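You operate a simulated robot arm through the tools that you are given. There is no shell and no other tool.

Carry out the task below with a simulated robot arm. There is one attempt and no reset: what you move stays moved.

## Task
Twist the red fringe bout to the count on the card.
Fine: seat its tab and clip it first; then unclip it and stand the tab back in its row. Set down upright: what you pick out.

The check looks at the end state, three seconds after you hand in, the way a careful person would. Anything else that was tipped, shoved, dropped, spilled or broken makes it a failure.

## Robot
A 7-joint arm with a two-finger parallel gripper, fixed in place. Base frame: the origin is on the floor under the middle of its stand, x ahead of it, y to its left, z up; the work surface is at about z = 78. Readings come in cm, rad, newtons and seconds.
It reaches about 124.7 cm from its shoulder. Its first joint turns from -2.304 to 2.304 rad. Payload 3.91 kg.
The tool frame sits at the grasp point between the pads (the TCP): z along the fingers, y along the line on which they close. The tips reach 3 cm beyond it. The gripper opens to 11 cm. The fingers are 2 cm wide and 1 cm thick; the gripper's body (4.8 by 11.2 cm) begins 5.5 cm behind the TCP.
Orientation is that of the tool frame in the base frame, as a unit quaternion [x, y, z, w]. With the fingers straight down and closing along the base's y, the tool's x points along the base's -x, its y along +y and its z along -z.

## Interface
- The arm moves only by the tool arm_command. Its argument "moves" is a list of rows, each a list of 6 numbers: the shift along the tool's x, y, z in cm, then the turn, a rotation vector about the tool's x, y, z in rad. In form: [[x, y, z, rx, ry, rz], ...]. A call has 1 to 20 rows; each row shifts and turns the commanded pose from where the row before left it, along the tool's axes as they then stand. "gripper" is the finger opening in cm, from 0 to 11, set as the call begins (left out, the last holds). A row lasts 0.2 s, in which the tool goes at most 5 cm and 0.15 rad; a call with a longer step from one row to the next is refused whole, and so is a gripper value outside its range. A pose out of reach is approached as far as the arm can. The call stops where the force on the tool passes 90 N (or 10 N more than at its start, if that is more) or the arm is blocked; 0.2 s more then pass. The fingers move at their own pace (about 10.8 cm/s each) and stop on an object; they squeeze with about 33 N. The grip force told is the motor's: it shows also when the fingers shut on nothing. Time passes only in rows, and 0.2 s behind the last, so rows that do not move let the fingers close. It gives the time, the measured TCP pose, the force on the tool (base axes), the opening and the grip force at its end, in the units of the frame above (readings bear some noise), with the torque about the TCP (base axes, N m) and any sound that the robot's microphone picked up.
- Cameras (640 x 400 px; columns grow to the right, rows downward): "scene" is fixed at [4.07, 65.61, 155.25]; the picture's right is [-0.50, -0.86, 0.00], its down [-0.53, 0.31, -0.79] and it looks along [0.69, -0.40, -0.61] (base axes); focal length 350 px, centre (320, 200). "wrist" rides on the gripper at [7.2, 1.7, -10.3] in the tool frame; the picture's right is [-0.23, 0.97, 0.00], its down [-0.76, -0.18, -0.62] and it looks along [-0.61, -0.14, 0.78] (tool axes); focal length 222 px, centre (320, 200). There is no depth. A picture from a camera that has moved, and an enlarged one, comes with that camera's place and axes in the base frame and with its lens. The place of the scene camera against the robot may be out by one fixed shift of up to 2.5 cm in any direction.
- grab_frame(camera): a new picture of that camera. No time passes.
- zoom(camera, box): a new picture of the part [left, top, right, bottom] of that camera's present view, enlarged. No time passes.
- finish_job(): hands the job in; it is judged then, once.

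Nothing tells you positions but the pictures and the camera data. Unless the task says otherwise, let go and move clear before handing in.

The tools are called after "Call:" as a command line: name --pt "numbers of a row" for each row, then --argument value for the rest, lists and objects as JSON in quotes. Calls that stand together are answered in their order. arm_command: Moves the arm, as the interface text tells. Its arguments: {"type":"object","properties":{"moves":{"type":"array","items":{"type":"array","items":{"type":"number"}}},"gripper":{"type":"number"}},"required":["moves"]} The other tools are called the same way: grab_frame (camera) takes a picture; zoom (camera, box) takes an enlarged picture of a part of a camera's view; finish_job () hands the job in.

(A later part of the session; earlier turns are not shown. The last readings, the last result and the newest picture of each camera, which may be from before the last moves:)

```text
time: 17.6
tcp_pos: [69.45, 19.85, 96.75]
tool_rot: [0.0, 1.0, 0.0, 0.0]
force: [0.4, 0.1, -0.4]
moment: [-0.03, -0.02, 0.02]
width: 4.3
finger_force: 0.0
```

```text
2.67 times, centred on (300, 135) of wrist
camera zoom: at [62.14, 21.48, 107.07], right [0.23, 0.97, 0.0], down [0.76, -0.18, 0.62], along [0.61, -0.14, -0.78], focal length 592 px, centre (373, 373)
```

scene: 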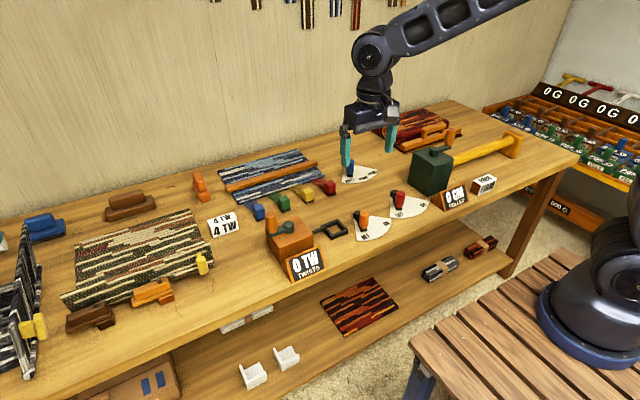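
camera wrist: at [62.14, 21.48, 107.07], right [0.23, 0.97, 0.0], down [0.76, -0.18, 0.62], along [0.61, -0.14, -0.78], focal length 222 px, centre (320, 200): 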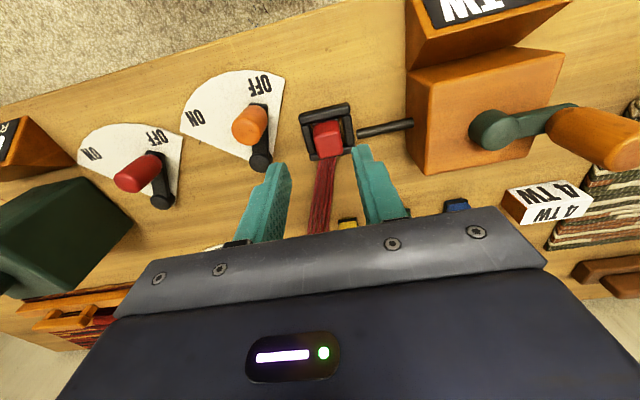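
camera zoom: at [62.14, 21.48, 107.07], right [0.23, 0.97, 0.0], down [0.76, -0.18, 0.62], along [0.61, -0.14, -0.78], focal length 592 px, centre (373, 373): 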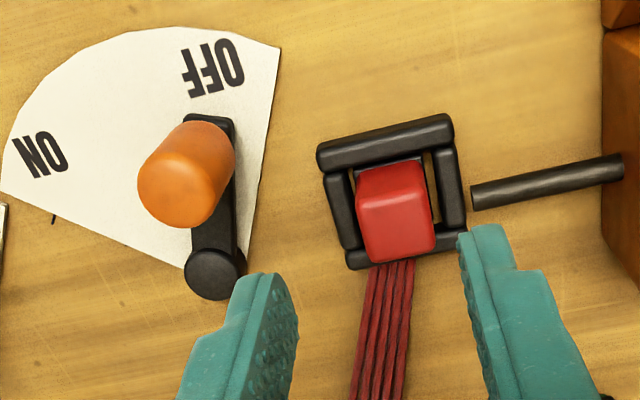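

The red tab is seated upright in the frame with its fringe stretched to it. The orange lever beside the frame should be the clip. Its pivot is near (75.05, 9.9) and its knob near (68.9, 12.4, top z ≈ 86). I'll move over the knob to grip it.

Call:
arm_command --pt "0.25 -3.75 0 0 0 0" --pt "0.25 -3.8 0 0 0 0" --pt "0 0 3 0 0 0" --pt "0 0 2.5 0 0 0" --pt "0 0 0 0 0 0" --gripper 5.6

Call:
grab_frame --camera "wrist"

Call:
zoom --camera "wrist" --box '[220, 90, 420, 215]'

Call:
zoom --camera "scene" --box '[310, 150, 430, 250]'

```text
time: 18.8
tcp_pos: [68.94, 12.4, 91.38]
tool_rot: [0.0, 1.0, 0.0, -0.001]
force: [0.9, 0.4, 0.0]
moment: [-0.01, 0.02, 0.0]
width: 5.58
finger_force: 0.2
```

```text
taken
camera wrist: at [61.61, 14.01, 101.59], right [0.23, 0.97, 0.0], down [0.76, -0.18, 0.62], along [0.61, -0.14, -0.78], focal length 222 px, centre (320, 200)
```

wrist: 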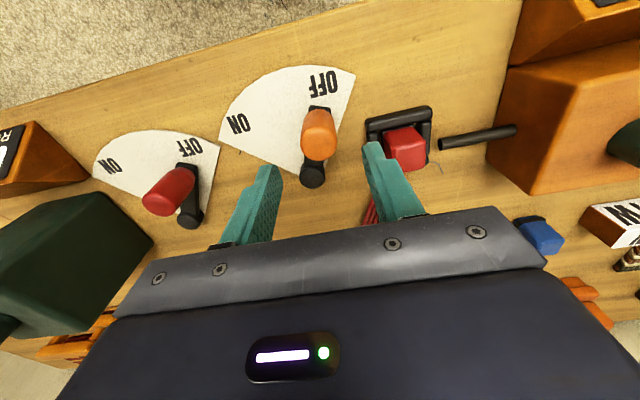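

```text
3.20 times, centred on (320, 152) of wrist
camera zoom: at [61.61, 14.01, 101.59], right [0.23, 0.97, 0.0], down [0.76, -0.18, 0.62], along [0.61, -0.14, -0.78], focal length 711 px, centre (320, 352)
```

zoom: 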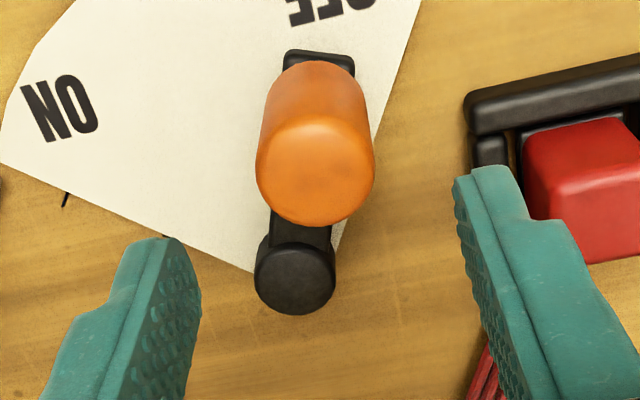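

```text
4.00 times, centred on (370, 200) of scene
camera zoom: at [4.07, 65.61, 155.25], right [-0.5, -0.86, 0.0], down [-0.53, 0.31, -0.79], along [0.69, -0.4, -0.61], focal length 1401 px, centre (120, 200)
```

zoom: 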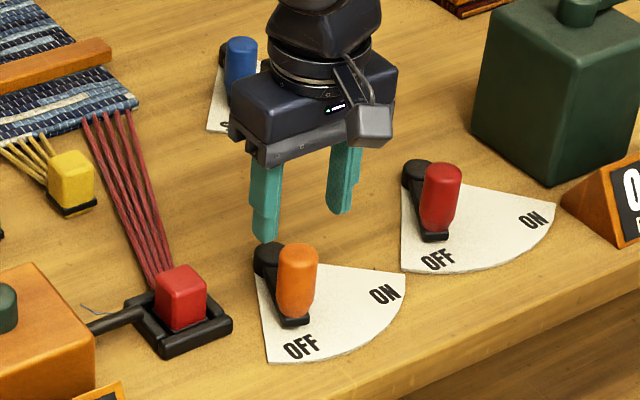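

The knob is centred between the fingers at about (68.8, 12.35). I'll descend around it to z ≈ 84.3 and close.

Call:
arm_command --pt "0.08 -0.03 2.5 0 0 0" --pt "0 0 2.5 0 0 0" --pt "0 0 2.0 0 0 0" --pt "0 0 0 0 0 0"

Call:
zoom --camera "wrist" --box '[220, 90, 420, 215]'

Call:
zoom --camera "scene" --box '[310, 150, 430, 250]'

```text
time: 19.8
tcp_pos: [68.8, 12.39, 84.26]
tool_rot: [0.0, 1.0, -0.001, 0.0]
force: [0.8, -0.6, 0.2]
moment: [0.04, 0.0, -0.02]
width: 5.57
finger_force: 0.1
```

```text
3.20 times, centred on (320, 152) of wrist
camera zoom: at [61.51, 14.04, 94.57], right [0.23, 0.97, 0.0], down [0.76, -0.18, 0.62], along [0.61, -0.14, -0.78], focal length 711 px, centre (320, 352)
```

zoom: 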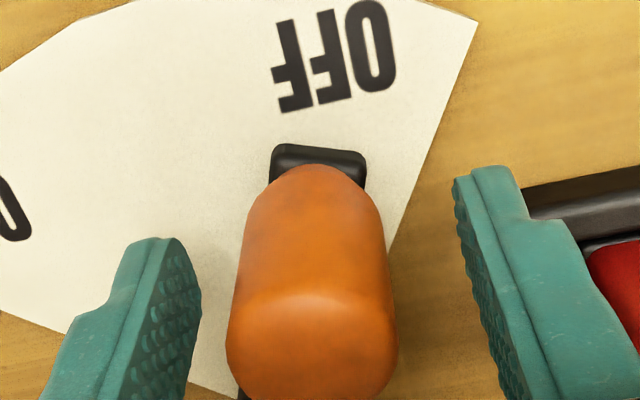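

```text
4.00 times, centred on (370, 200) of scene
camera zoom: at [4.07, 65.61, 155.25], right [-0.5, -0.86, 0.0], down [-0.53, 0.31, -0.79], along [0.69, -0.4, -0.61], focal length 1401 px, centre (120, 200)
```

zoom: 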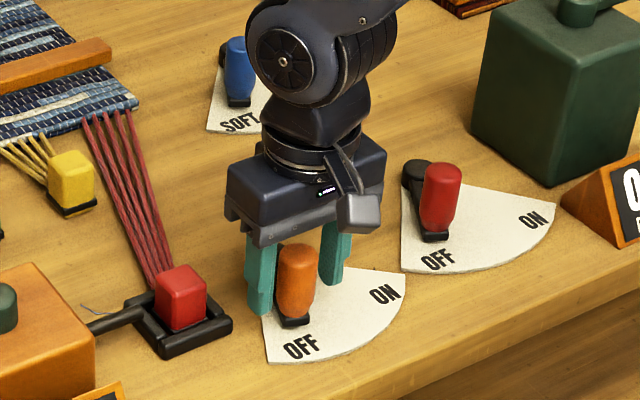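

Call:
arm_command --pt "0 0 0 0 0 0" --pt "0 0 0 0 0 0" --pt "0 0 0 0 0 0" --gripper 0

Call:
zoom --camera "wrist" --box '[220, 90, 420, 215]'

```text
time: 20.6
tcp_pos: [68.74, 12.28, 84.23]
tool_rot: [0.002, 1.0, -0.001, 0.0]
force: [-1.0, -23.1, -1.1]
moment: [0.55, -0.29, -0.26]
width: 2.96
finger_force: 44.5
```

```text
3.20 times, centred on (320, 152) of wrist
camera zoom: at [61.52, 13.9, 94.57], right [0.23, 0.97, 0.0], down [0.76, -0.18, 0.62], along [0.61, -0.14, -0.78], focal length 711 px, centre (320, 352)
```

zoom: 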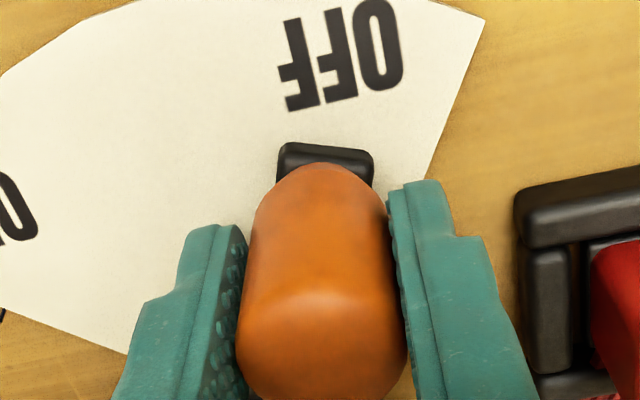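

The knob is gripped (2.96 cm). I'll swing it along its arc around the pivot toward ON, half-way first.

Call:
arm_command --pt "0.219 -0.705 0 0 0 0" --pt "0.143 -0.724 0 0 0 0" --pt "0.064 -0.735 0 0 0 0" --pt "-0.014 -0.738 0 0 0 0" --pt "-0.094 -0.732 0 0 0 0" --pt "0 0 0 0 0 0"

Call:
zoom --camera "wrist" --box '[160, 50, 420, 215]'

```text
time: 22.0
tcp_pos: [68.31, 8.78, 84.2]
tool_rot: [0.0, 1.0, 0.0, -0.001]
force: [-4.0, 10.2, 2.5]
moment: [0.86, 0.55, 0.76]
width: 2.97
finger_force: 45.2
```

```text
2.42 times, centred on (290, 132) of wrist
camera zoom: at [61.14, 10.42, 94.61], right [0.23, 0.97, 0.0], down [0.76, -0.18, 0.62], along [0.61, -0.14, -0.78], focal length 538 px, centre (393, 364)
```

zoom: 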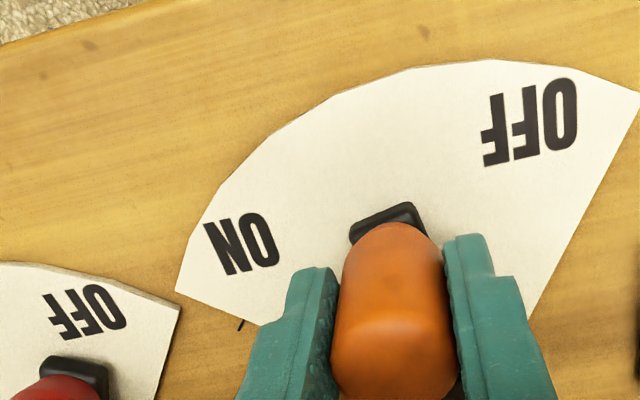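

The lever is moving smoothly, now about half-way. I'll continue to ON.

Call:
arm_command --pt "-0.171 -0.718 0 0 0 0" --pt "-0.247 -0.695 0 0 0 0" --pt "-0.32 -0.665 0 0 0 0" --pt "-0.39 -0.627 0 0 0 0" --pt "-0.455 -0.582 0 0 0 0" --pt "0 0 0 0 0 0"

Call:
zoom --camera "wrist" --box '[200, 50, 460, 215]'

Call:
zoom --camera "scene" --box '[310, 150, 430, 250]'

```text
time: 23.4
tcp_pos: [69.79, 5.8, 84.37]
tool_rot: [-0.002, 1.0, 0.0, -0.001]
force: [-30.7, 44.0, 0.9]
moment: [0.6, -0.19, 0.92]
width: 2.89
finger_force: 45.2
```

```text
2.42 times, centred on (330, 132) of wrist
camera zoom: at [62.58, 7.42, 94.64], right [0.22, 0.97, 0.0], down [0.76, -0.17, 0.62], along [0.61, -0.14, -0.78], focal length 538 px, centre (296, 364)
```

zoom: 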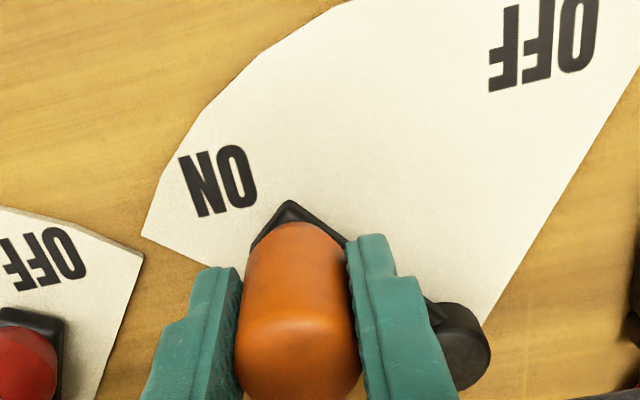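

```text
4.00 times, centred on (370, 200) of scene
camera zoom: at [4.07, 65.61, 155.25], right [-0.5, -0.86, 0.0], down [-0.53, 0.31, -0.79], along [0.69, -0.4, -0.61], focal length 1401 px, centre (120, 200)
```

zoom: 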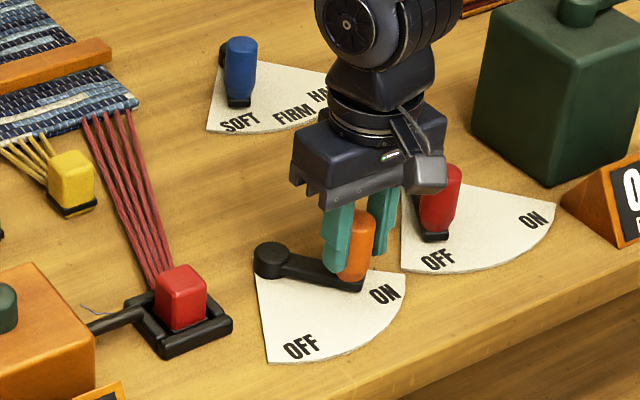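

The lever met its stop at ON (force rose). I'll release the knob and rise to check that it stays.

Call:
arm_command --pt "0.25 0.3 0 0 0 0" --pt "0 0 0 0 0 0" --pt "0 0 0 0 0 0" --gripper 5.2

Call:
arm_command --pt "0 0 -2 0 0 0" --pt "0 0 -4 0 0 0" --pt "0 0 -5 0 0 0" --pt "0 4 -2 0 0 0" --pt "0 0 0 0 0 0"

Call:
grab_frame --camera "wrist"

Call:
zoom --camera "scene" --box '[240, 150, 440, 275]'

Call:
zoom --camera "wrist" --box '[200, 50, 460, 215]'

```text
time: 24.2
tcp_pos: [69.76, 5.76, 84.3]
tool_rot: [0.001, 1.0, 0.0, 0.0]
force: [-0.5, -0.6, 0.6]
moment: [-0.01, -0.01, -0.02]
width: 5.19
finger_force: 0.0
```

```text
time: 25.4
tcp_pos: [69.86, 9.73, 97.19]
tool_rot: [0.0, 1.0, 0.0, -0.001]
force: [-0.3, 0.5, -0.3]
moment: [0.0, 0.0, 0.02]
width: 5.2
finger_force: 0.1
```

```text
taken
camera wrist: at [62.62, 11.38, 107.61], right [0.23, 0.97, 0.0], down [0.76, -0.18, 0.62], along [0.61, -0.14, -0.78], focal length 222 px, centre (320, 200)
```

wrist: 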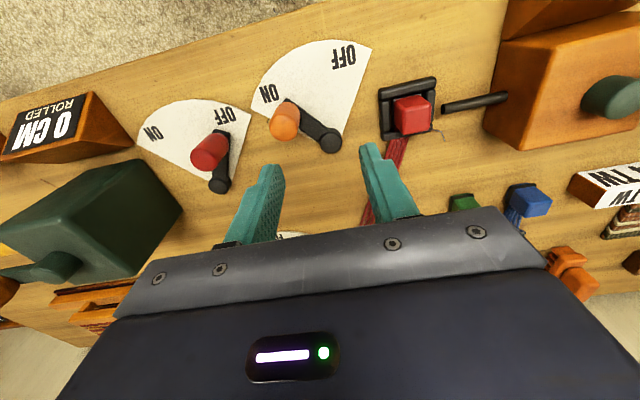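

```text
3.20 times, centred on (340, 212) of scene
camera zoom: at [4.07, 65.61, 155.25], right [-0.5, -0.86, 0.0], down [-0.53, 0.31, -0.79], along [0.69, -0.4, -0.61], focal length 1121 px, centre (256, 160)
```

zoom: 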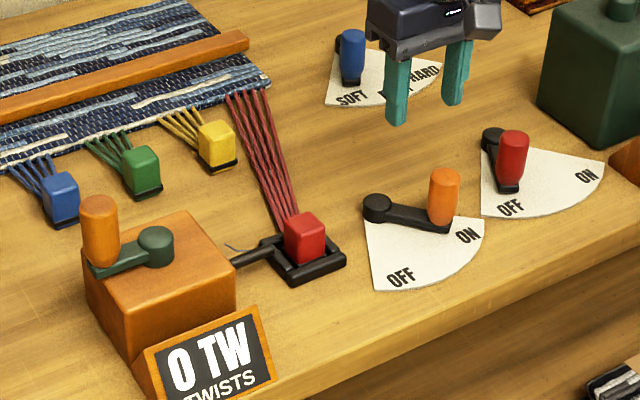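

```text
2.42 times, centred on (330, 132) of wrist
camera zoom: at [62.62, 11.38, 107.61], right [0.23, 0.97, 0.0], down [0.76, -0.18, 0.62], along [0.61, -0.14, -0.78], focal length 538 px, centre (296, 364)
```

zoom: 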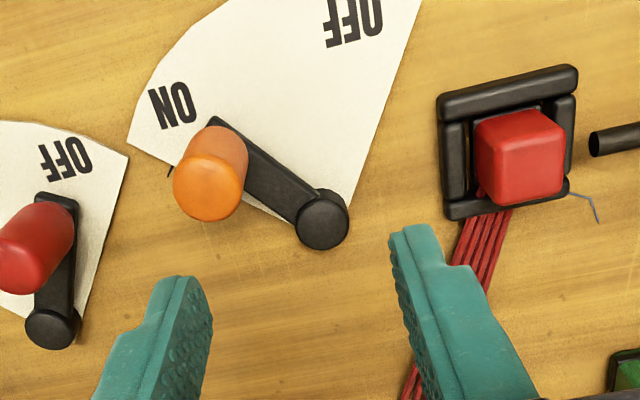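

The lever rests at ON. I'll check the tab closely for whether the clip engaged.

Call:
zoom --camera "wrist" --box '[360, 60, 460, 160]'

Call:
zoom --camera "scene" --box '[300, 190, 380, 250]'

```text
4.00 times, centred on (410, 110) of wrist
camera zoom: at [62.62, 11.38, 107.61], right [0.23, 0.97, 0.0], down [0.76, -0.18, 0.62], along [0.61, -0.14, -0.78], focal length 888 px, centre (-40, 560)
```

zoom: 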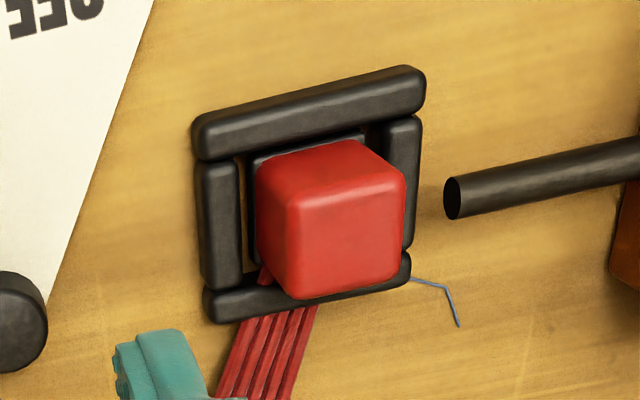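

```text
6.67 times, centred on (340, 220) of scene
camera zoom: at [4.07, 65.61, 155.25], right [-0.5, -0.86, 0.0], down [-0.53, 0.31, -0.79], along [0.69, -0.4, -0.61], focal length 2335 px, centre (187, 67)
```

zoom: 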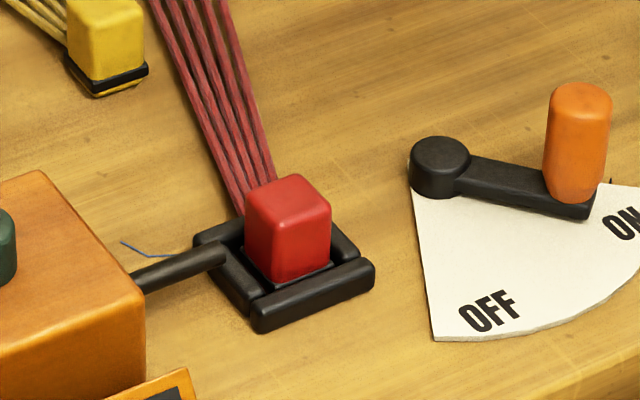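

No visible change at the tab, so the counter will tell me whether it's clipped. Next is the crank, with its pivot near (72.3, 36.2, z 89) and its handle about 4.6 cm to the left, top z ≈ 94.6. I'll fly over for a closer view.

Call:
arm_command --pt "0 0 -4 0 0 0" --pt "0.5 4 -2.5 0 0 0" --pt "0.5 4.9 0 0 0 0" --pt "0.5 4.9 0 0 0 0" --pt "0.5 4.9 0 0 0 0" --pt "0.5 4.9 0 0 0 0" --pt "0.5 4.7 0 0 0 0" --pt "0 0 0 0 0 0" --gripper 6

Call:
grab_frame --camera "wrist"

Call:
zoom --camera "wrist" --box '[200, 50, 440, 210]'

Call:
zoom --camera "scene" --box '[240, 150, 380, 290]'

```text
time: 27.2
tcp_pos: [66.8, 38.06, 103.73]
tool_rot: [0.0, 1.0, -0.001, 0.0]
force: [0.0, 0.0, -0.5]
moment: [-0.02, 0.01, 0.01]
width: 6.01
finger_force: 0.0
```

```text
taken
camera wrist: at [59.51, 39.72, 114.05], right [0.23, 0.97, 0.0], down [0.76, -0.18, 0.62], along [0.61, -0.14, -0.78], focal length 222 px, centre (320, 200)
```

wrist: 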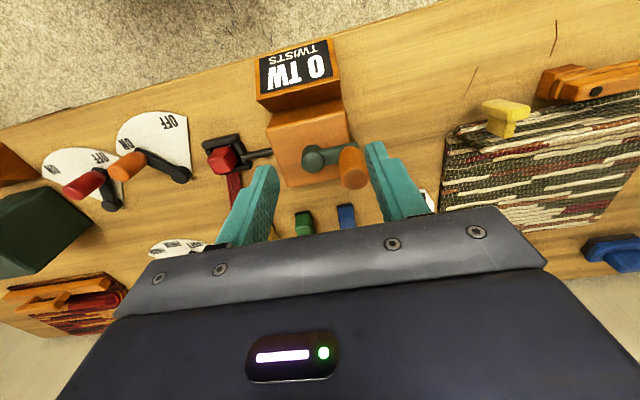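

```text
2.50 times, centred on (320, 130) of wrist
camera zoom: at [59.51, 39.72, 114.05], right [0.23, 0.97, 0.0], down [0.76, -0.18, 0.62], along [0.61, -0.14, -0.78], focal length 555 px, centre (320, 375)
```

zoom: 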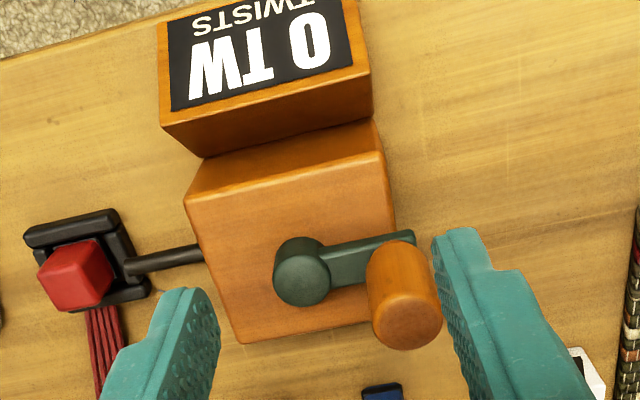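

```text
2.86 times, centred on (310, 220) of scene
camera zoom: at [4.07, 65.61, 155.25], right [-0.5, -0.86, 0.0], down [-0.53, 0.31, -0.79], along [0.69, -0.4, -0.61], focal length 1001 px, centre (349, 143)
```

zoom: 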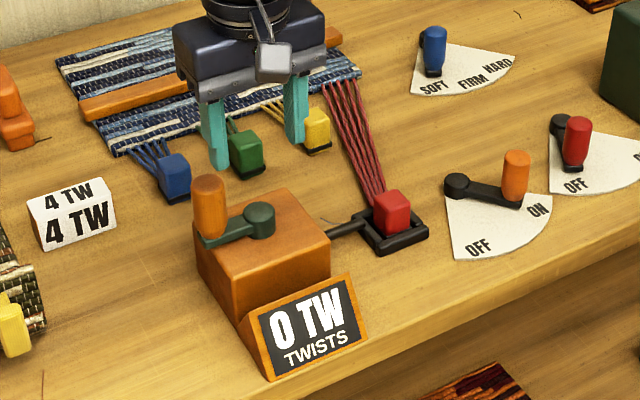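

I'll shift to a nearly overhead view of the crank to pin down the pivot and handle positions.

Call:
arm_command --pt "-3.8 0 0 0 0 0" --pt "-3.8 0 0 0 0 0" --pt "-3.6 0 0 0 0 0" --pt "0 0 0 0 0 0"

Call:
zoom --camera "wrist" --box '[220, 0, 420, 125]'

Call:
grab_frame --camera "wrist"

```text
time: 28.2
tcp_pos: [77.93, 37.88, 103.77]
tool_rot: [0.001, 1.0, 0.0, 0.0]
force: [-0.7, 0.5, -0.9]
moment: [-0.04, 0.02, 0.01]
width: 6.01
finger_force: 0.1
```

```text
3.20 times, centred on (320, 62) of wrist
camera zoom: at [70.71, 39.64, 114.09], right [0.23, 0.97, 0.0], down [0.76, -0.18, 0.62], along [0.61, -0.14, -0.78], focal length 711 px, centre (320, 640)
```

zoom: 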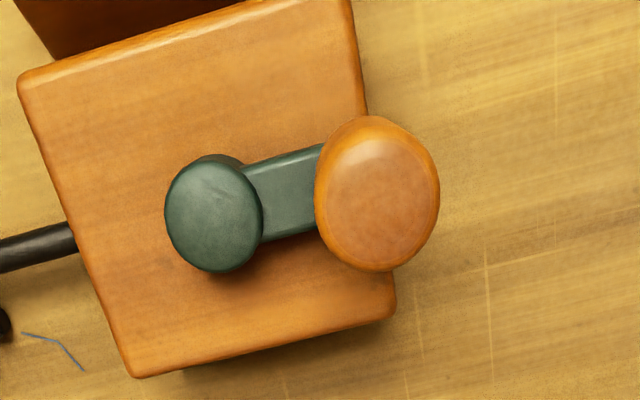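

```text
taken
camera wrist: at [70.71, 39.64, 114.09], right [0.23, 0.97, 0.0], down [0.76, -0.18, 0.62], along [0.61, -0.14, -0.78], focal length 222 px, centre (320, 200)
```

wrist: 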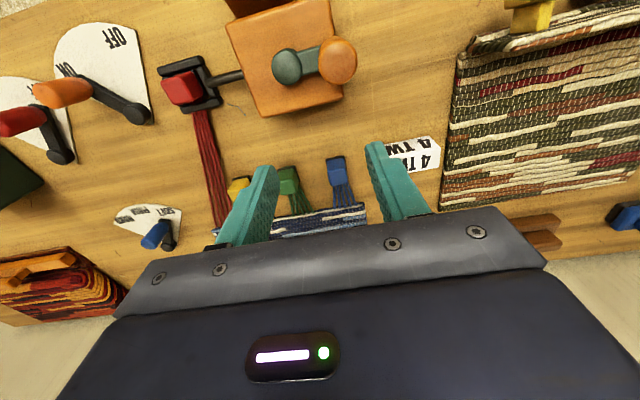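

From the two views, the crank pivot is at about (73.45, 35.55, top z 88.0). The handle is at about (73.35, 40.45, top z 93.6), 3 cm thick, with a crank radius of 4.9 cm. I'll move above the handle and descend partway to verify.

Call:
arm_command --pt "2.3 1.24 0 0 0 0" --pt "2.3 1.24 0 0 0 0" --pt "0 0 3 0 0 0" --pt "0 0 1.5 0 0 0" --pt "0 0 0 0 0 0" --gripper 6

Call:
zoom --camera "wrist" --box '[220, 90, 420, 215]'

Call:
zoom --camera "scene" --box '[230, 150, 370, 290]'

```text
time: 29.4
tcp_pos: [73.49, 40.48, 99.28]
tool_rot: [0.0, 1.0, 0.0, 0.0]
force: [-0.2, 0.3, -0.3]
moment: [-0.01, 0.0, -0.02]
width: 5.99
finger_force: 0.0
```

```text
3.20 times, centred on (320, 152) of wrist
camera zoom: at [66.2, 42.2, 109.6], right [0.23, 0.97, 0.0], down [0.76, -0.18, 0.62], along [0.61, -0.14, -0.78], focal length 711 px, centre (320, 352)
```

zoom: 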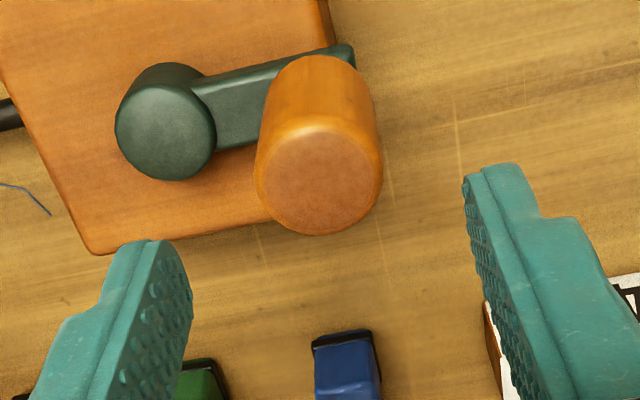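

```text
2.86 times, centred on (300, 220) of scene
camera zoom: at [4.07, 65.61, 155.25], right [-0.5, -0.86, 0.0], down [-0.53, 0.31, -0.79], along [0.69, -0.4, -0.61], focal length 1001 px, centre (377, 143)
```

zoom: 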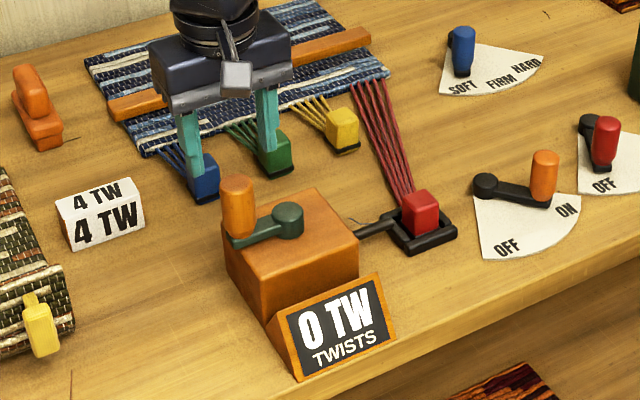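

Call:
arm_command --pt "0 -0.06 2.5 0 0 0" --pt "0 0 2.5 0 0 0" --pt "0 0 2.25 0 0 0" --pt "0 0 0 0 0 0"

Call:
zoom --camera "wrist" --box '[220, 90, 420, 215]'

Call:
zoom --camera "scene" --box '[230, 170, 330, 260]'

```text
time: 30.4
tcp_pos: [73.41, 40.53, 91.97]
tool_rot: [0.0, 1.0, 0.0, 0.0]
force: [0.0, -0.3, -0.4]
moment: [0.05, -0.03, 0.01]
width: 6.01
finger_force: 0.0
```

```text
3.20 times, centred on (320, 152) of wrist
camera zoom: at [66.12, 42.16, 102.29], right [0.23, 0.97, 0.0], down [0.76, -0.18, 0.62], along [0.61, -0.14, -0.78], focal length 711 px, centre (320, 352)
```

zoom: 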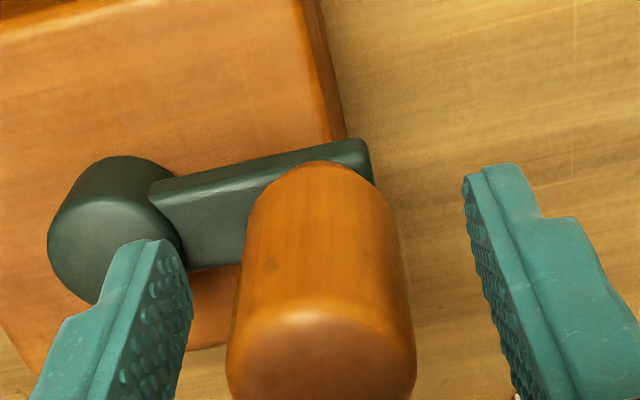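

```text
4.44 times, centred on (280, 215) of scene
camera zoom: at [4.07, 65.61, 155.25], right [-0.5, -0.86, 0.0], down [-0.53, 0.31, -0.79], along [0.69, -0.4, -0.61], focal length 1557 px, centre (498, 133)
```

zoom: 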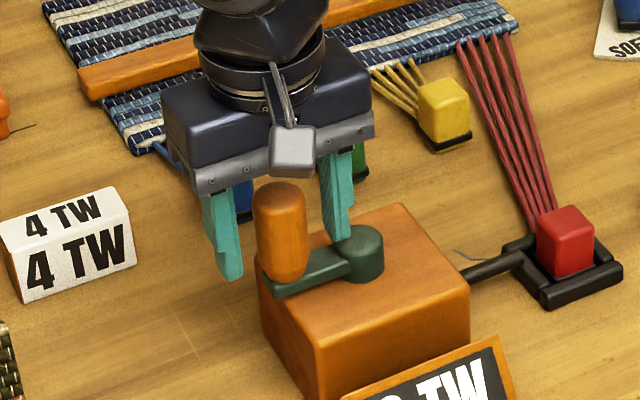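

The fingers straddle the crank handle with their tips above the arm. I'll close on it.

Call:
arm_command --pt "0 0 0 0 0 0" --pt "0 0 0 0 0 0" --pt "0 0 0 0 0 0" --gripper 0

Call:
zoom --camera "wrist" --box '[220, 90, 420, 215]'

```text
time: 31.2
tcp_pos: [73.38, 40.46, 91.94]
tool_rot: [0.0, 1.0, -0.001, 0.0]
force: [-1.6, -1.7, -3.6]
moment: [0.96, -0.12, 0.02]
width: 3.18
finger_force: 45.0
```

```text
3.20 times, centred on (320, 152) of wrist
camera zoom: at [66.13, 42.15, 102.3], right [0.23, 0.97, 0.0], down [0.76, -0.18, 0.62], along [0.61, -0.14, -0.78], focal length 711 px, centre (320, 352)
```

zoom: 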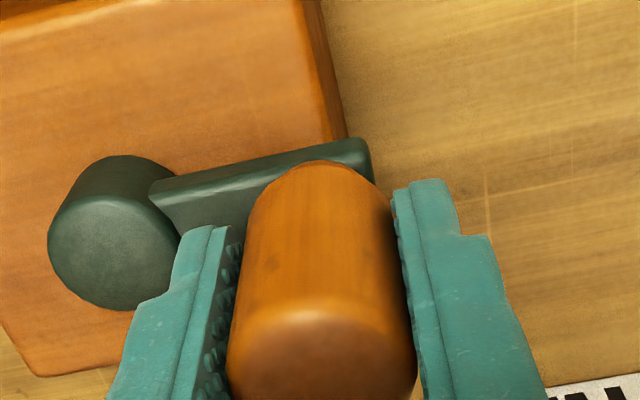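

The handle is held (3.18 cm). I'll try a quarter turn counter-clockwise and watch the counter.

Call:
arm_command --pt "1.514 -0.24 0 0 0 0" --pt "1.366 -0.696 0 0 0 0" --pt "1.084 -1.084 0 0 0 0" --pt "0.696 -1.366 0 0 0 0" --pt "0.24 -1.514 0 0 0 0" --pt "0 0 0 0 0 0"

Call:
zoom --camera "scene" --box '[230, 170, 370, 300]'

Call:
grab_frame --camera "wrist"

```text
time: 32.6
tcp_pos: [68.46, 35.47, 92.03]
tool_rot: [0.0, 1.0, -0.001, -0.002]
force: [-18.8, -0.7, -5.3]
moment: [0.68, 0.48, -0.01]
width: 3.19
finger_force: 45.8
```

```text
3.08 times, centred on (300, 235) of scene
camera zoom: at [4.07, 65.61, 155.25], right [-0.5, -0.86, 0.0], down [-0.53, 0.31, -0.79], along [0.69, -0.4, -0.61], focal length 1078 px, centre (382, 92)
```

zoom: 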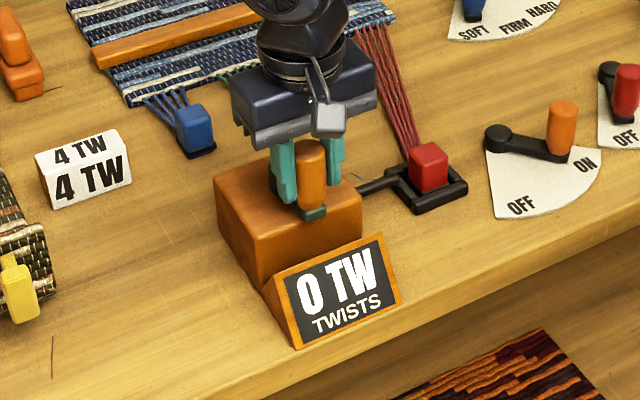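

```text
taken
camera wrist: at [61.12, 37.18, 102.31], right [0.23, 0.97, 0.0], down [0.76, -0.18, 0.62], along [0.61, -0.14, -0.78], focal length 222 px, centre (320, 200)
```

wrist: 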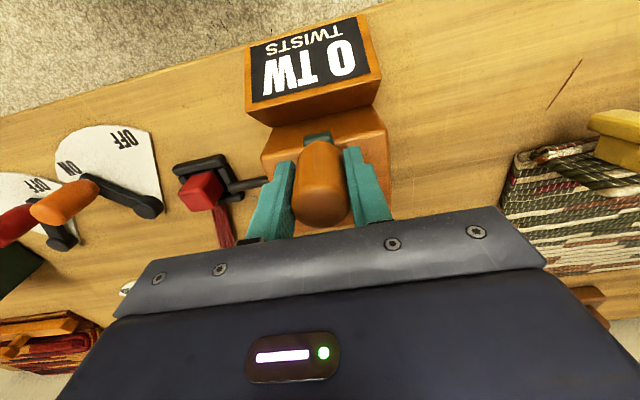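

The crank turns easily and the counter still shows 0 at a quarter turn. I'll use a 5.0 cm radius (it pressed slightly outward) and go another quarter.

Call:
arm_command --pt "-0.195 -1.645 0 0 0 0" --pt "-0.71 -1.394 0 0 0 0" --pt "-1.106 -1.106 0 0 0 0" --pt "-1.394 -0.71 0 0 0 0" --pt "-1.545 -0.245 0 0 0 0" --pt "0 0 0 0 0 0"

Call:
zoom --camera "scene" --box '[230, 170, 370, 300]'

```text
time: 34.0
tcp_pos: [73.47, 30.45, 92.03]
tool_rot: [0.001, 1.0, 0.0, 0.0]
force: [0.3, -2.7, -32.9]
moment: [0.81, -0.99, 0.0]
width: 3.16
finger_force: 45.5
```

```text
3.08 times, centred on (300, 235) of scene
camera zoom: at [4.07, 65.61, 155.25], right [-0.5, -0.86, 0.0], down [-0.53, 0.31, -0.79], along [0.69, -0.4, -0.61], focal length 1078 px, centre (382, 92)
```

zoom: 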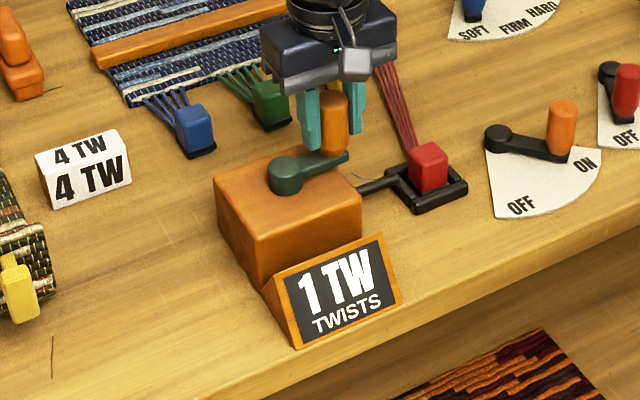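

The counter went to 1 at half a turn, so it rounds and this direction counts up. I'll complete the first turn.

Call:
arm_command --pt "-1.545 0.245 0 0 0 0" --pt "-1.394 0.71 0 0 0 0" --pt "-1.106 1.106 0 0 0 0" --pt "-0.71 1.394 0 0 0 0" --pt "-0.245 1.545 0 0 0 0" --pt "0.245 1.545 0 0 0 0" --pt "0.71 1.394 0 0 0 0" --pt "1.106 1.106 0 0 0 0" --pt "1.394 0.71 0 0 0 0" --pt "1.545 0.245 0 0 0 0" --pt "0 0 0 0 0 0"

Call:
zoom --camera "scene" --box '[230, 170, 370, 300]'

Call:
grab_frame --camera "wrist"

```text
time: 36.4
tcp_pos: [73.49, 40.51, 92.04]
tool_rot: [-0.001, 1.0, 0.0, 0.0]
force: [1.9, 1.8, -16.8]
moment: [-1.05, -0.79, 0.02]
width: 3.17
finger_force: 44.6
```

```text
3.08 times, centred on (300, 235) of scene
camera zoom: at [4.07, 65.61, 155.25], right [-0.5, -0.86, 0.0], down [-0.53, 0.31, -0.79], along [0.69, -0.4, -0.61], focal length 1078 px, centre (382, 92)
```

zoom: 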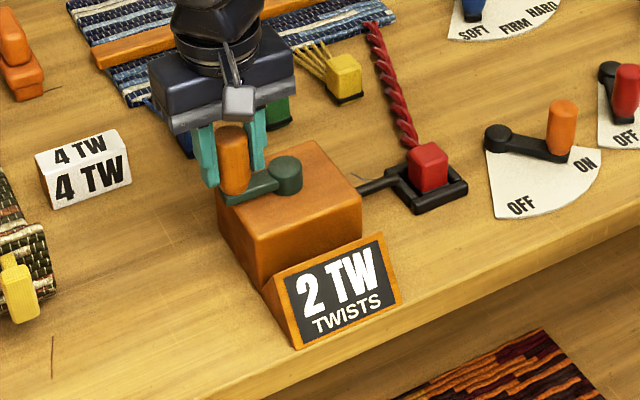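

```text
taken
camera wrist: at [66.23, 42.15, 102.33], right [0.23, 0.97, 0.0], down [0.76, -0.18, 0.62], along [0.61, -0.14, -0.78], focal length 222 px, centre (320, 200)
```

wrist: 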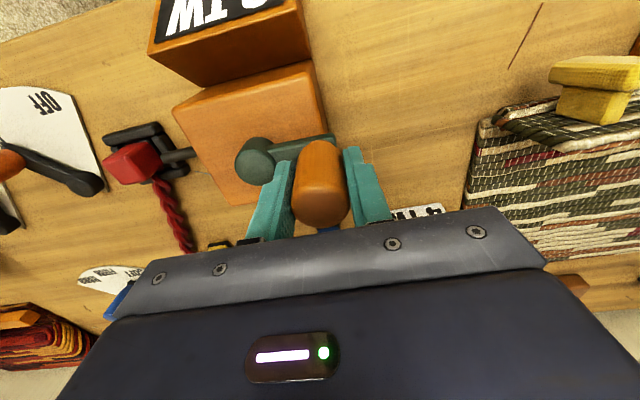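

The counter shows 2 after one full turn, so each half turn counts about one, and the red fringe is visibly twisting, so the clip holds. From here I'll go in smaller steps and watch the counter, stopping at 4.

Call:
arm_command --pt "1.545 -0.245 0 0 0 0" --pt "1.394 -0.71 0 0 0 0" --pt "1.106 -1.106 0 0 0 0" --pt "0.71 -1.394 0 0 0 0" --pt "0 0 0 0 0 0"

Call:
zoom --camera "scene" --box '[230, 170, 370, 300]'

Call:
arm_command --pt "0.245 -1.545 0 0 0 0" --pt "0 0 0 0 0 0"

Call:
zoom --camera "scene" --box '[230, 170, 370, 300]'

```text
time: 37.6
tcp_pos: [68.61, 37.0, 91.97]
tool_rot: [0.0, 1.0, 0.0, -0.001]
force: [-20.3, 4.7, -16.8]
moment: [0.88, 0.92, 0.0]
width: 3.21
finger_force: 44.9
```

```text
3.08 times, centred on (300, 235) of scene
camera zoom: at [4.07, 65.61, 155.25], right [-0.5, -0.86, 0.0], down [-0.53, 0.31, -0.79], along [0.69, -0.4, -0.61], focal length 1078 px, centre (382, 92)
```

zoom: 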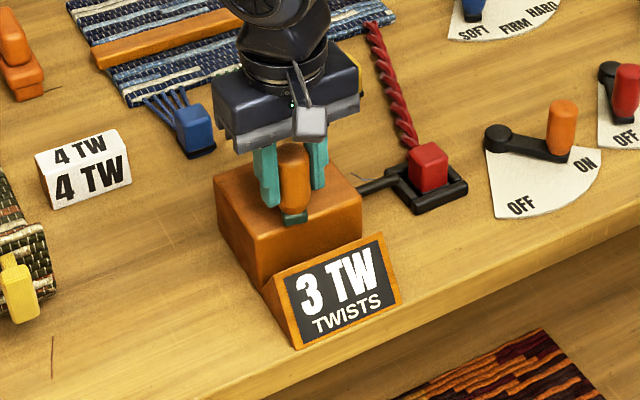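

```text
time: 38.2
tcp_pos: [68.34, 35.39, 91.99]
tool_rot: [0.0, 1.0, 0.0, -0.001]
force: [-27.8, -2.4, -11.4]
moment: [0.6, 1.16, -0.01]
width: 3.18
finger_force: 45.5
```

```text
3.08 times, centred on (300, 235) of scene
camera zoom: at [4.07, 65.61, 155.25], right [-0.5, -0.86, 0.0], down [-0.53, 0.31, -0.79], along [0.69, -0.4, -0.61], focal length 1078 px, centre (382, 92)
```

zoom: 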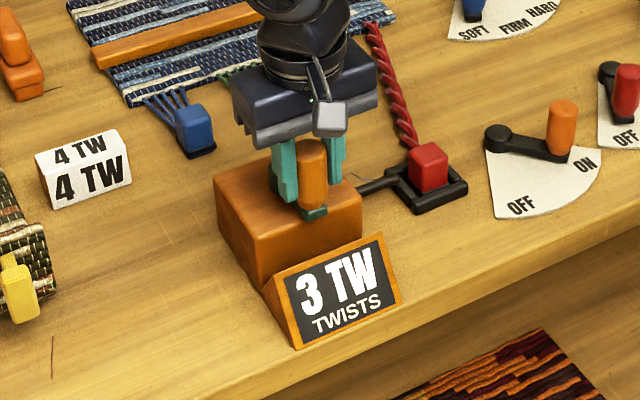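

It reads 3 already at about 1.2 turns, so the rate is a bit more than two per turn. I'll step 18° at a time and read the counter each time.

Call:
arm_command --pt "-0.245 -1.545 0 0 0 0" --pt "0 0 0 0 0 0"

Call:
zoom --camera "scene" --box '[270, 230, 350, 290]'

Call:
arm_command --pt "-0.71 -1.394 0 0 0 0" --pt "0 0 0 0 0 0"

Call:
zoom --camera "scene" --box '[270, 230, 350, 290]'

```text
time: 38.8
tcp_pos: [68.61, 33.82, 92.14]
tool_rot: [0.0, 1.0, -0.001, -0.002]
force: [-30.5, -11.9, -20.6]
moment: [0.73, 0.74, 0.0]
width: 3.18
finger_force: 45.2
```

```text
6.67 times, centred on (310, 260) of scene
camera zoom: at [4.07, 65.61, 155.25], right [-0.5, -0.86, 0.0], down [-0.53, 0.31, -0.79], along [0.69, -0.4, -0.61], focal length 2335 px, centre (387, -200)
```

zoom: 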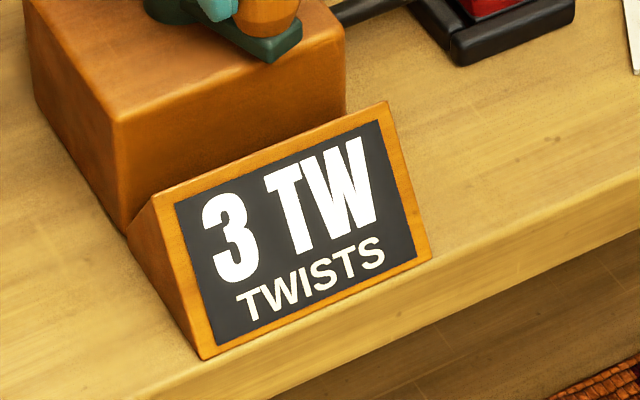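

```text
time: 39.4
tcp_pos: [69.29, 32.42, 92.05]
tool_rot: [0.0, 1.0, 0.0, 0.0]
force: [-27.3, -23.4, -15.5]
moment: [0.6, -0.63, -0.02]
width: 3.16
finger_force: 45.3
```

```text
6.67 times, centred on (310, 260) of scene
camera zoom: at [4.07, 65.61, 155.25], right [-0.5, -0.86, 0.0], down [-0.53, 0.31, -0.79], along [0.69, -0.4, -0.61], focal length 2335 px, centre (387, -200)
```

zoom: 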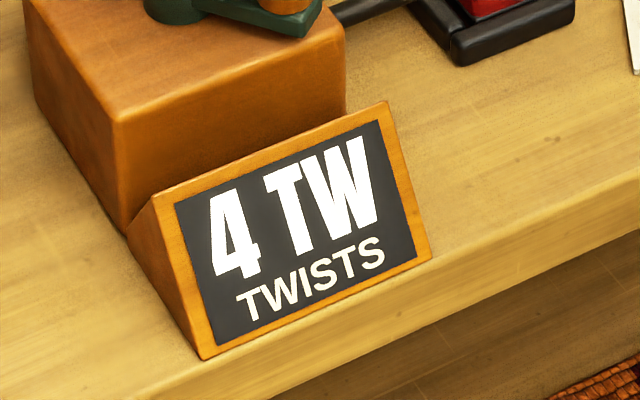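

The counter just turned to 4 between 1.30 and 1.35 turns, which fits three counts per turn, rounded down. I'll advance one more small step so it is safely past the edge (about 4.2), then check.

Call:
arm_command --pt "-0.5 -0.6 0 0 0 0" --pt "-0.5 -0.5 0 0 0 0" --pt "0 0 0 0 0 0" --pt "0 0 0 0 0 0"

Call:
zoom --camera "scene" --box '[230, 170, 370, 300]'

```text
time: 40.4
tcp_pos: [70.42, 31.51, 92.09]
tool_rot: [0.0, 1.0, 0.0, 0.001]
force: [-12.2, -19.5, -28.3]
moment: [0.8, -0.98, -0.02]
width: 3.18
finger_force: 45.4
```

```text
3.08 times, centred on (300, 235) of scene
camera zoom: at [4.07, 65.61, 155.25], right [-0.5, -0.86, 0.0], down [-0.53, 0.31, -0.79], along [0.69, -0.4, -0.61], focal length 1078 px, centre (382, 92)
```

zoom: 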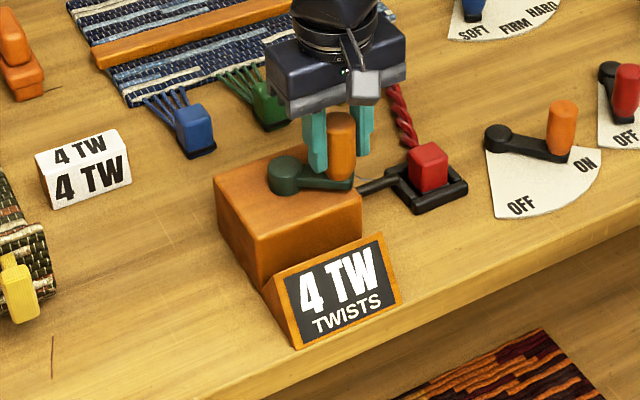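

The counter reads 4 TW. I'll open the fingers and rise straight up.

Call:
arm_command --pt "0 0 0 0 0 0" --pt "0 0 0 0 0 0" --gripper 5

Call:
zoom --camera "wrist" --box '[220, 90, 420, 215]'

Call:
zoom --camera "scene" --box '[230, 170, 370, 300]'

```text
time: 41.0
tcp_pos: [70.39, 31.45, 92.14]
tool_rot: [0.0, 1.0, 0.001, 0.0]
force: [-1.0, -0.1, -0.1]
moment: [-0.02, -0.02, 0.0]
width: 5.01
finger_force: 0.1
```

```text
3.20 times, centred on (320, 152) of wrist
camera zoom: at [63.18, 33.19, 102.45], right [0.23, 0.97, 0.0], down [0.76, -0.18, 0.62], along [0.61, -0.14, -0.78], focal length 711 px, centre (320, 352)
```

zoom: 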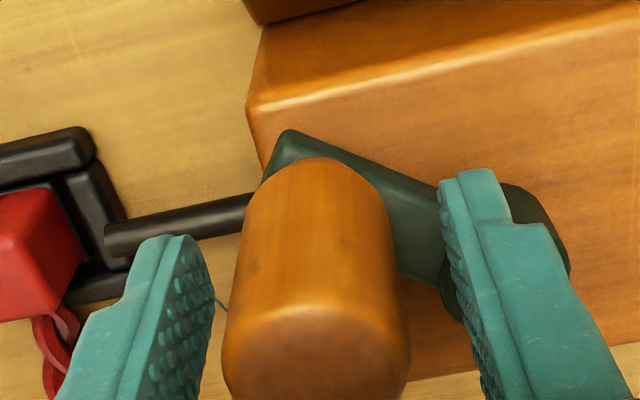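

```text
3.08 times, centred on (300, 235) of scene
camera zoom: at [4.07, 65.61, 155.25], right [-0.5, -0.86, 0.0], down [-0.53, 0.31, -0.79], along [0.69, -0.4, -0.61], focal length 1078 px, centre (382, 92)
```

zoom: 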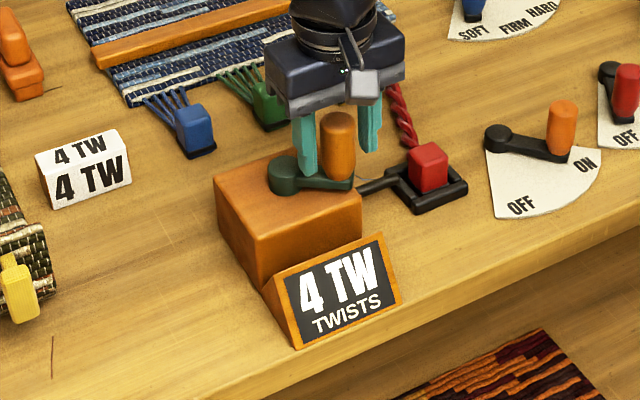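

It stays at 4. I'll rise, then fly back to the orange lever's knob at about (69.8, 5.8).

Call:
arm_command --pt "0 0 -1.5 0 0 0" --pt "0 0 -3 0 0 0" --pt "0 0 -4 0 0 0" --pt "0 0 -3.5 0 0 0" --pt "0.1 -4.8 0 0 0 0" --pt "0.1 -4.8 0 0 0 0" --pt "0.1 -4.8 0 0 0 0" --pt "0.1 -4.8 0 0 0 0" --pt "0.1 -4.6 0 0 0 0" --pt "0.1 -1.85 0 0 0 0" --pt "0 0 0 0 0 0" --gripper 5.4

Call:
grab_frame --camera "wrist"

Call:
zoom --camera "scene" --box '[220, 140, 420, 290]'

```text
time: 43.4
tcp_pos: [69.69, 5.77, 103.99]
tool_rot: [-0.001, 1.0, -0.001, 0.0]
force: [0.6, 0.0, -0.9]
moment: [-0.01, 0.0, -0.01]
width: 5.43
finger_force: 0.1
```

```text
taken
camera wrist: at [62.52, 7.36, 114.36], right [0.23, 0.97, 0.0], down [0.76, -0.18, 0.62], along [0.61, -0.14, -0.78], focal length 222 px, centre (320, 200)
```

wrist: 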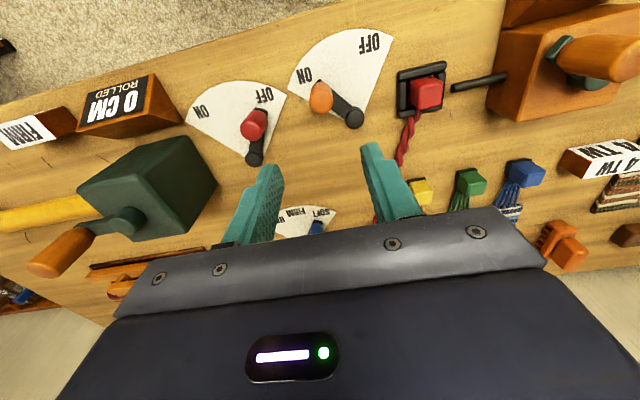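

```text
2.67 times, centred on (320, 215) of scene
camera zoom: at [4.07, 65.61, 155.25], right [-0.5, -0.86, 0.0], down [-0.53, 0.31, -0.79], along [0.69, -0.4, -0.61], focal length 934 px, centre (320, 160)
```

zoom: 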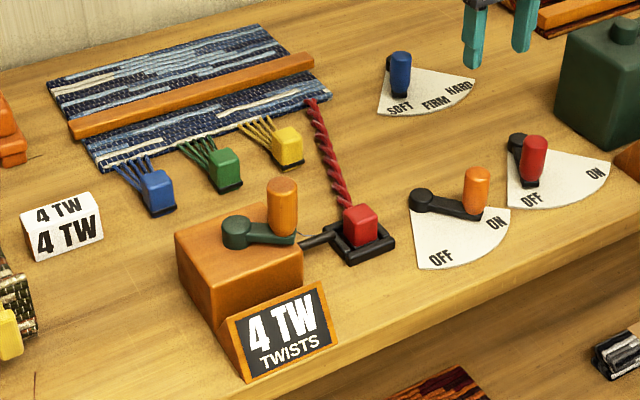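

The fringe is twisted and the counter holds 4. Now I'll descend over the knob at its ON position to swing it back to OFF.

Call:
arm_command --pt "0 0 4.5 0 0 0" --pt "0 0 4.5 0 0 0" --pt "0 0 3.5 0 0 0" --pt "0 0 0 0 0 0"

Call:
zoom --camera "wrist" --box '[220, 90, 420, 215]'

```text
time: 44.4
tcp_pos: [69.72, 5.8, 91.62]
tool_rot: [0.0, 1.0, 0.001, 0.0]
force: [0.8, 0.8, 0.1]
moment: [0.02, 0.01, 0.0]
width: 5.43
finger_force: 0.0
```

```text
3.20 times, centred on (320, 152) of wrist
camera zoom: at [62.51, 7.36, 101.83], right [0.23, 0.97, 0.0], down [0.76, -0.18, 0.62], along [0.61, -0.14, -0.78], focal length 711 px, centre (320, 352)
```

zoom: 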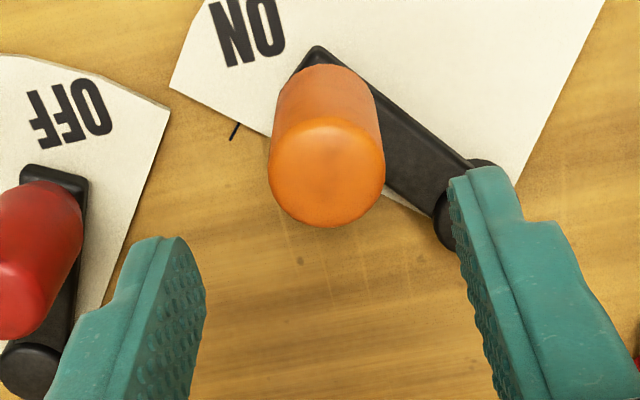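

Call:
arm_command --pt "0 0.08 2.5 0 0 0" --pt "0 0 2.5 0 0 0" --pt "0 0 2.2 0 0 0" --pt "0 0 0 0 0 0"

Call:
arm_command --pt "0 0 0 0 0 0" --pt "0 0 0 0 0 0" --pt "0 0 0 0 0 0" --gripper 0

Call:
zoom --camera "wrist" --box '[220, 90, 420, 215]'

```text
time: 45.4
tcp_pos: [69.84, 5.96, 84.33]
tool_rot: [0.0, 1.0, -0.001, 0.0]
force: [0.2, 0.6, 0.0]
moment: [-0.01, -0.03, -0.01]
width: 5.41
finger_force: 0.1
```

```text
time: 46.2
tcp_pos: [69.88, 5.82, 84.35]
tool_rot: [0.0, 1.0, 0.0, 0.001]
force: [-2.0, -3.5, -4.4]
moment: [0.08, -0.59, 0.05]
width: 2.88
finger_force: 45.0
```

```text
3.20 times, centred on (320, 152) of wrist
camera zoom: at [62.55, 7.5, 94.65], right [0.23, 0.97, 0.0], down [0.76, -0.18, 0.62], along [0.61, -0.14, -0.78], focal length 711 px, centre (320, 352)
```

zoom: 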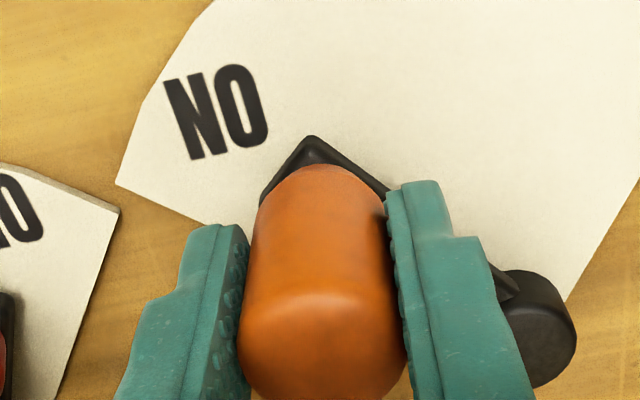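

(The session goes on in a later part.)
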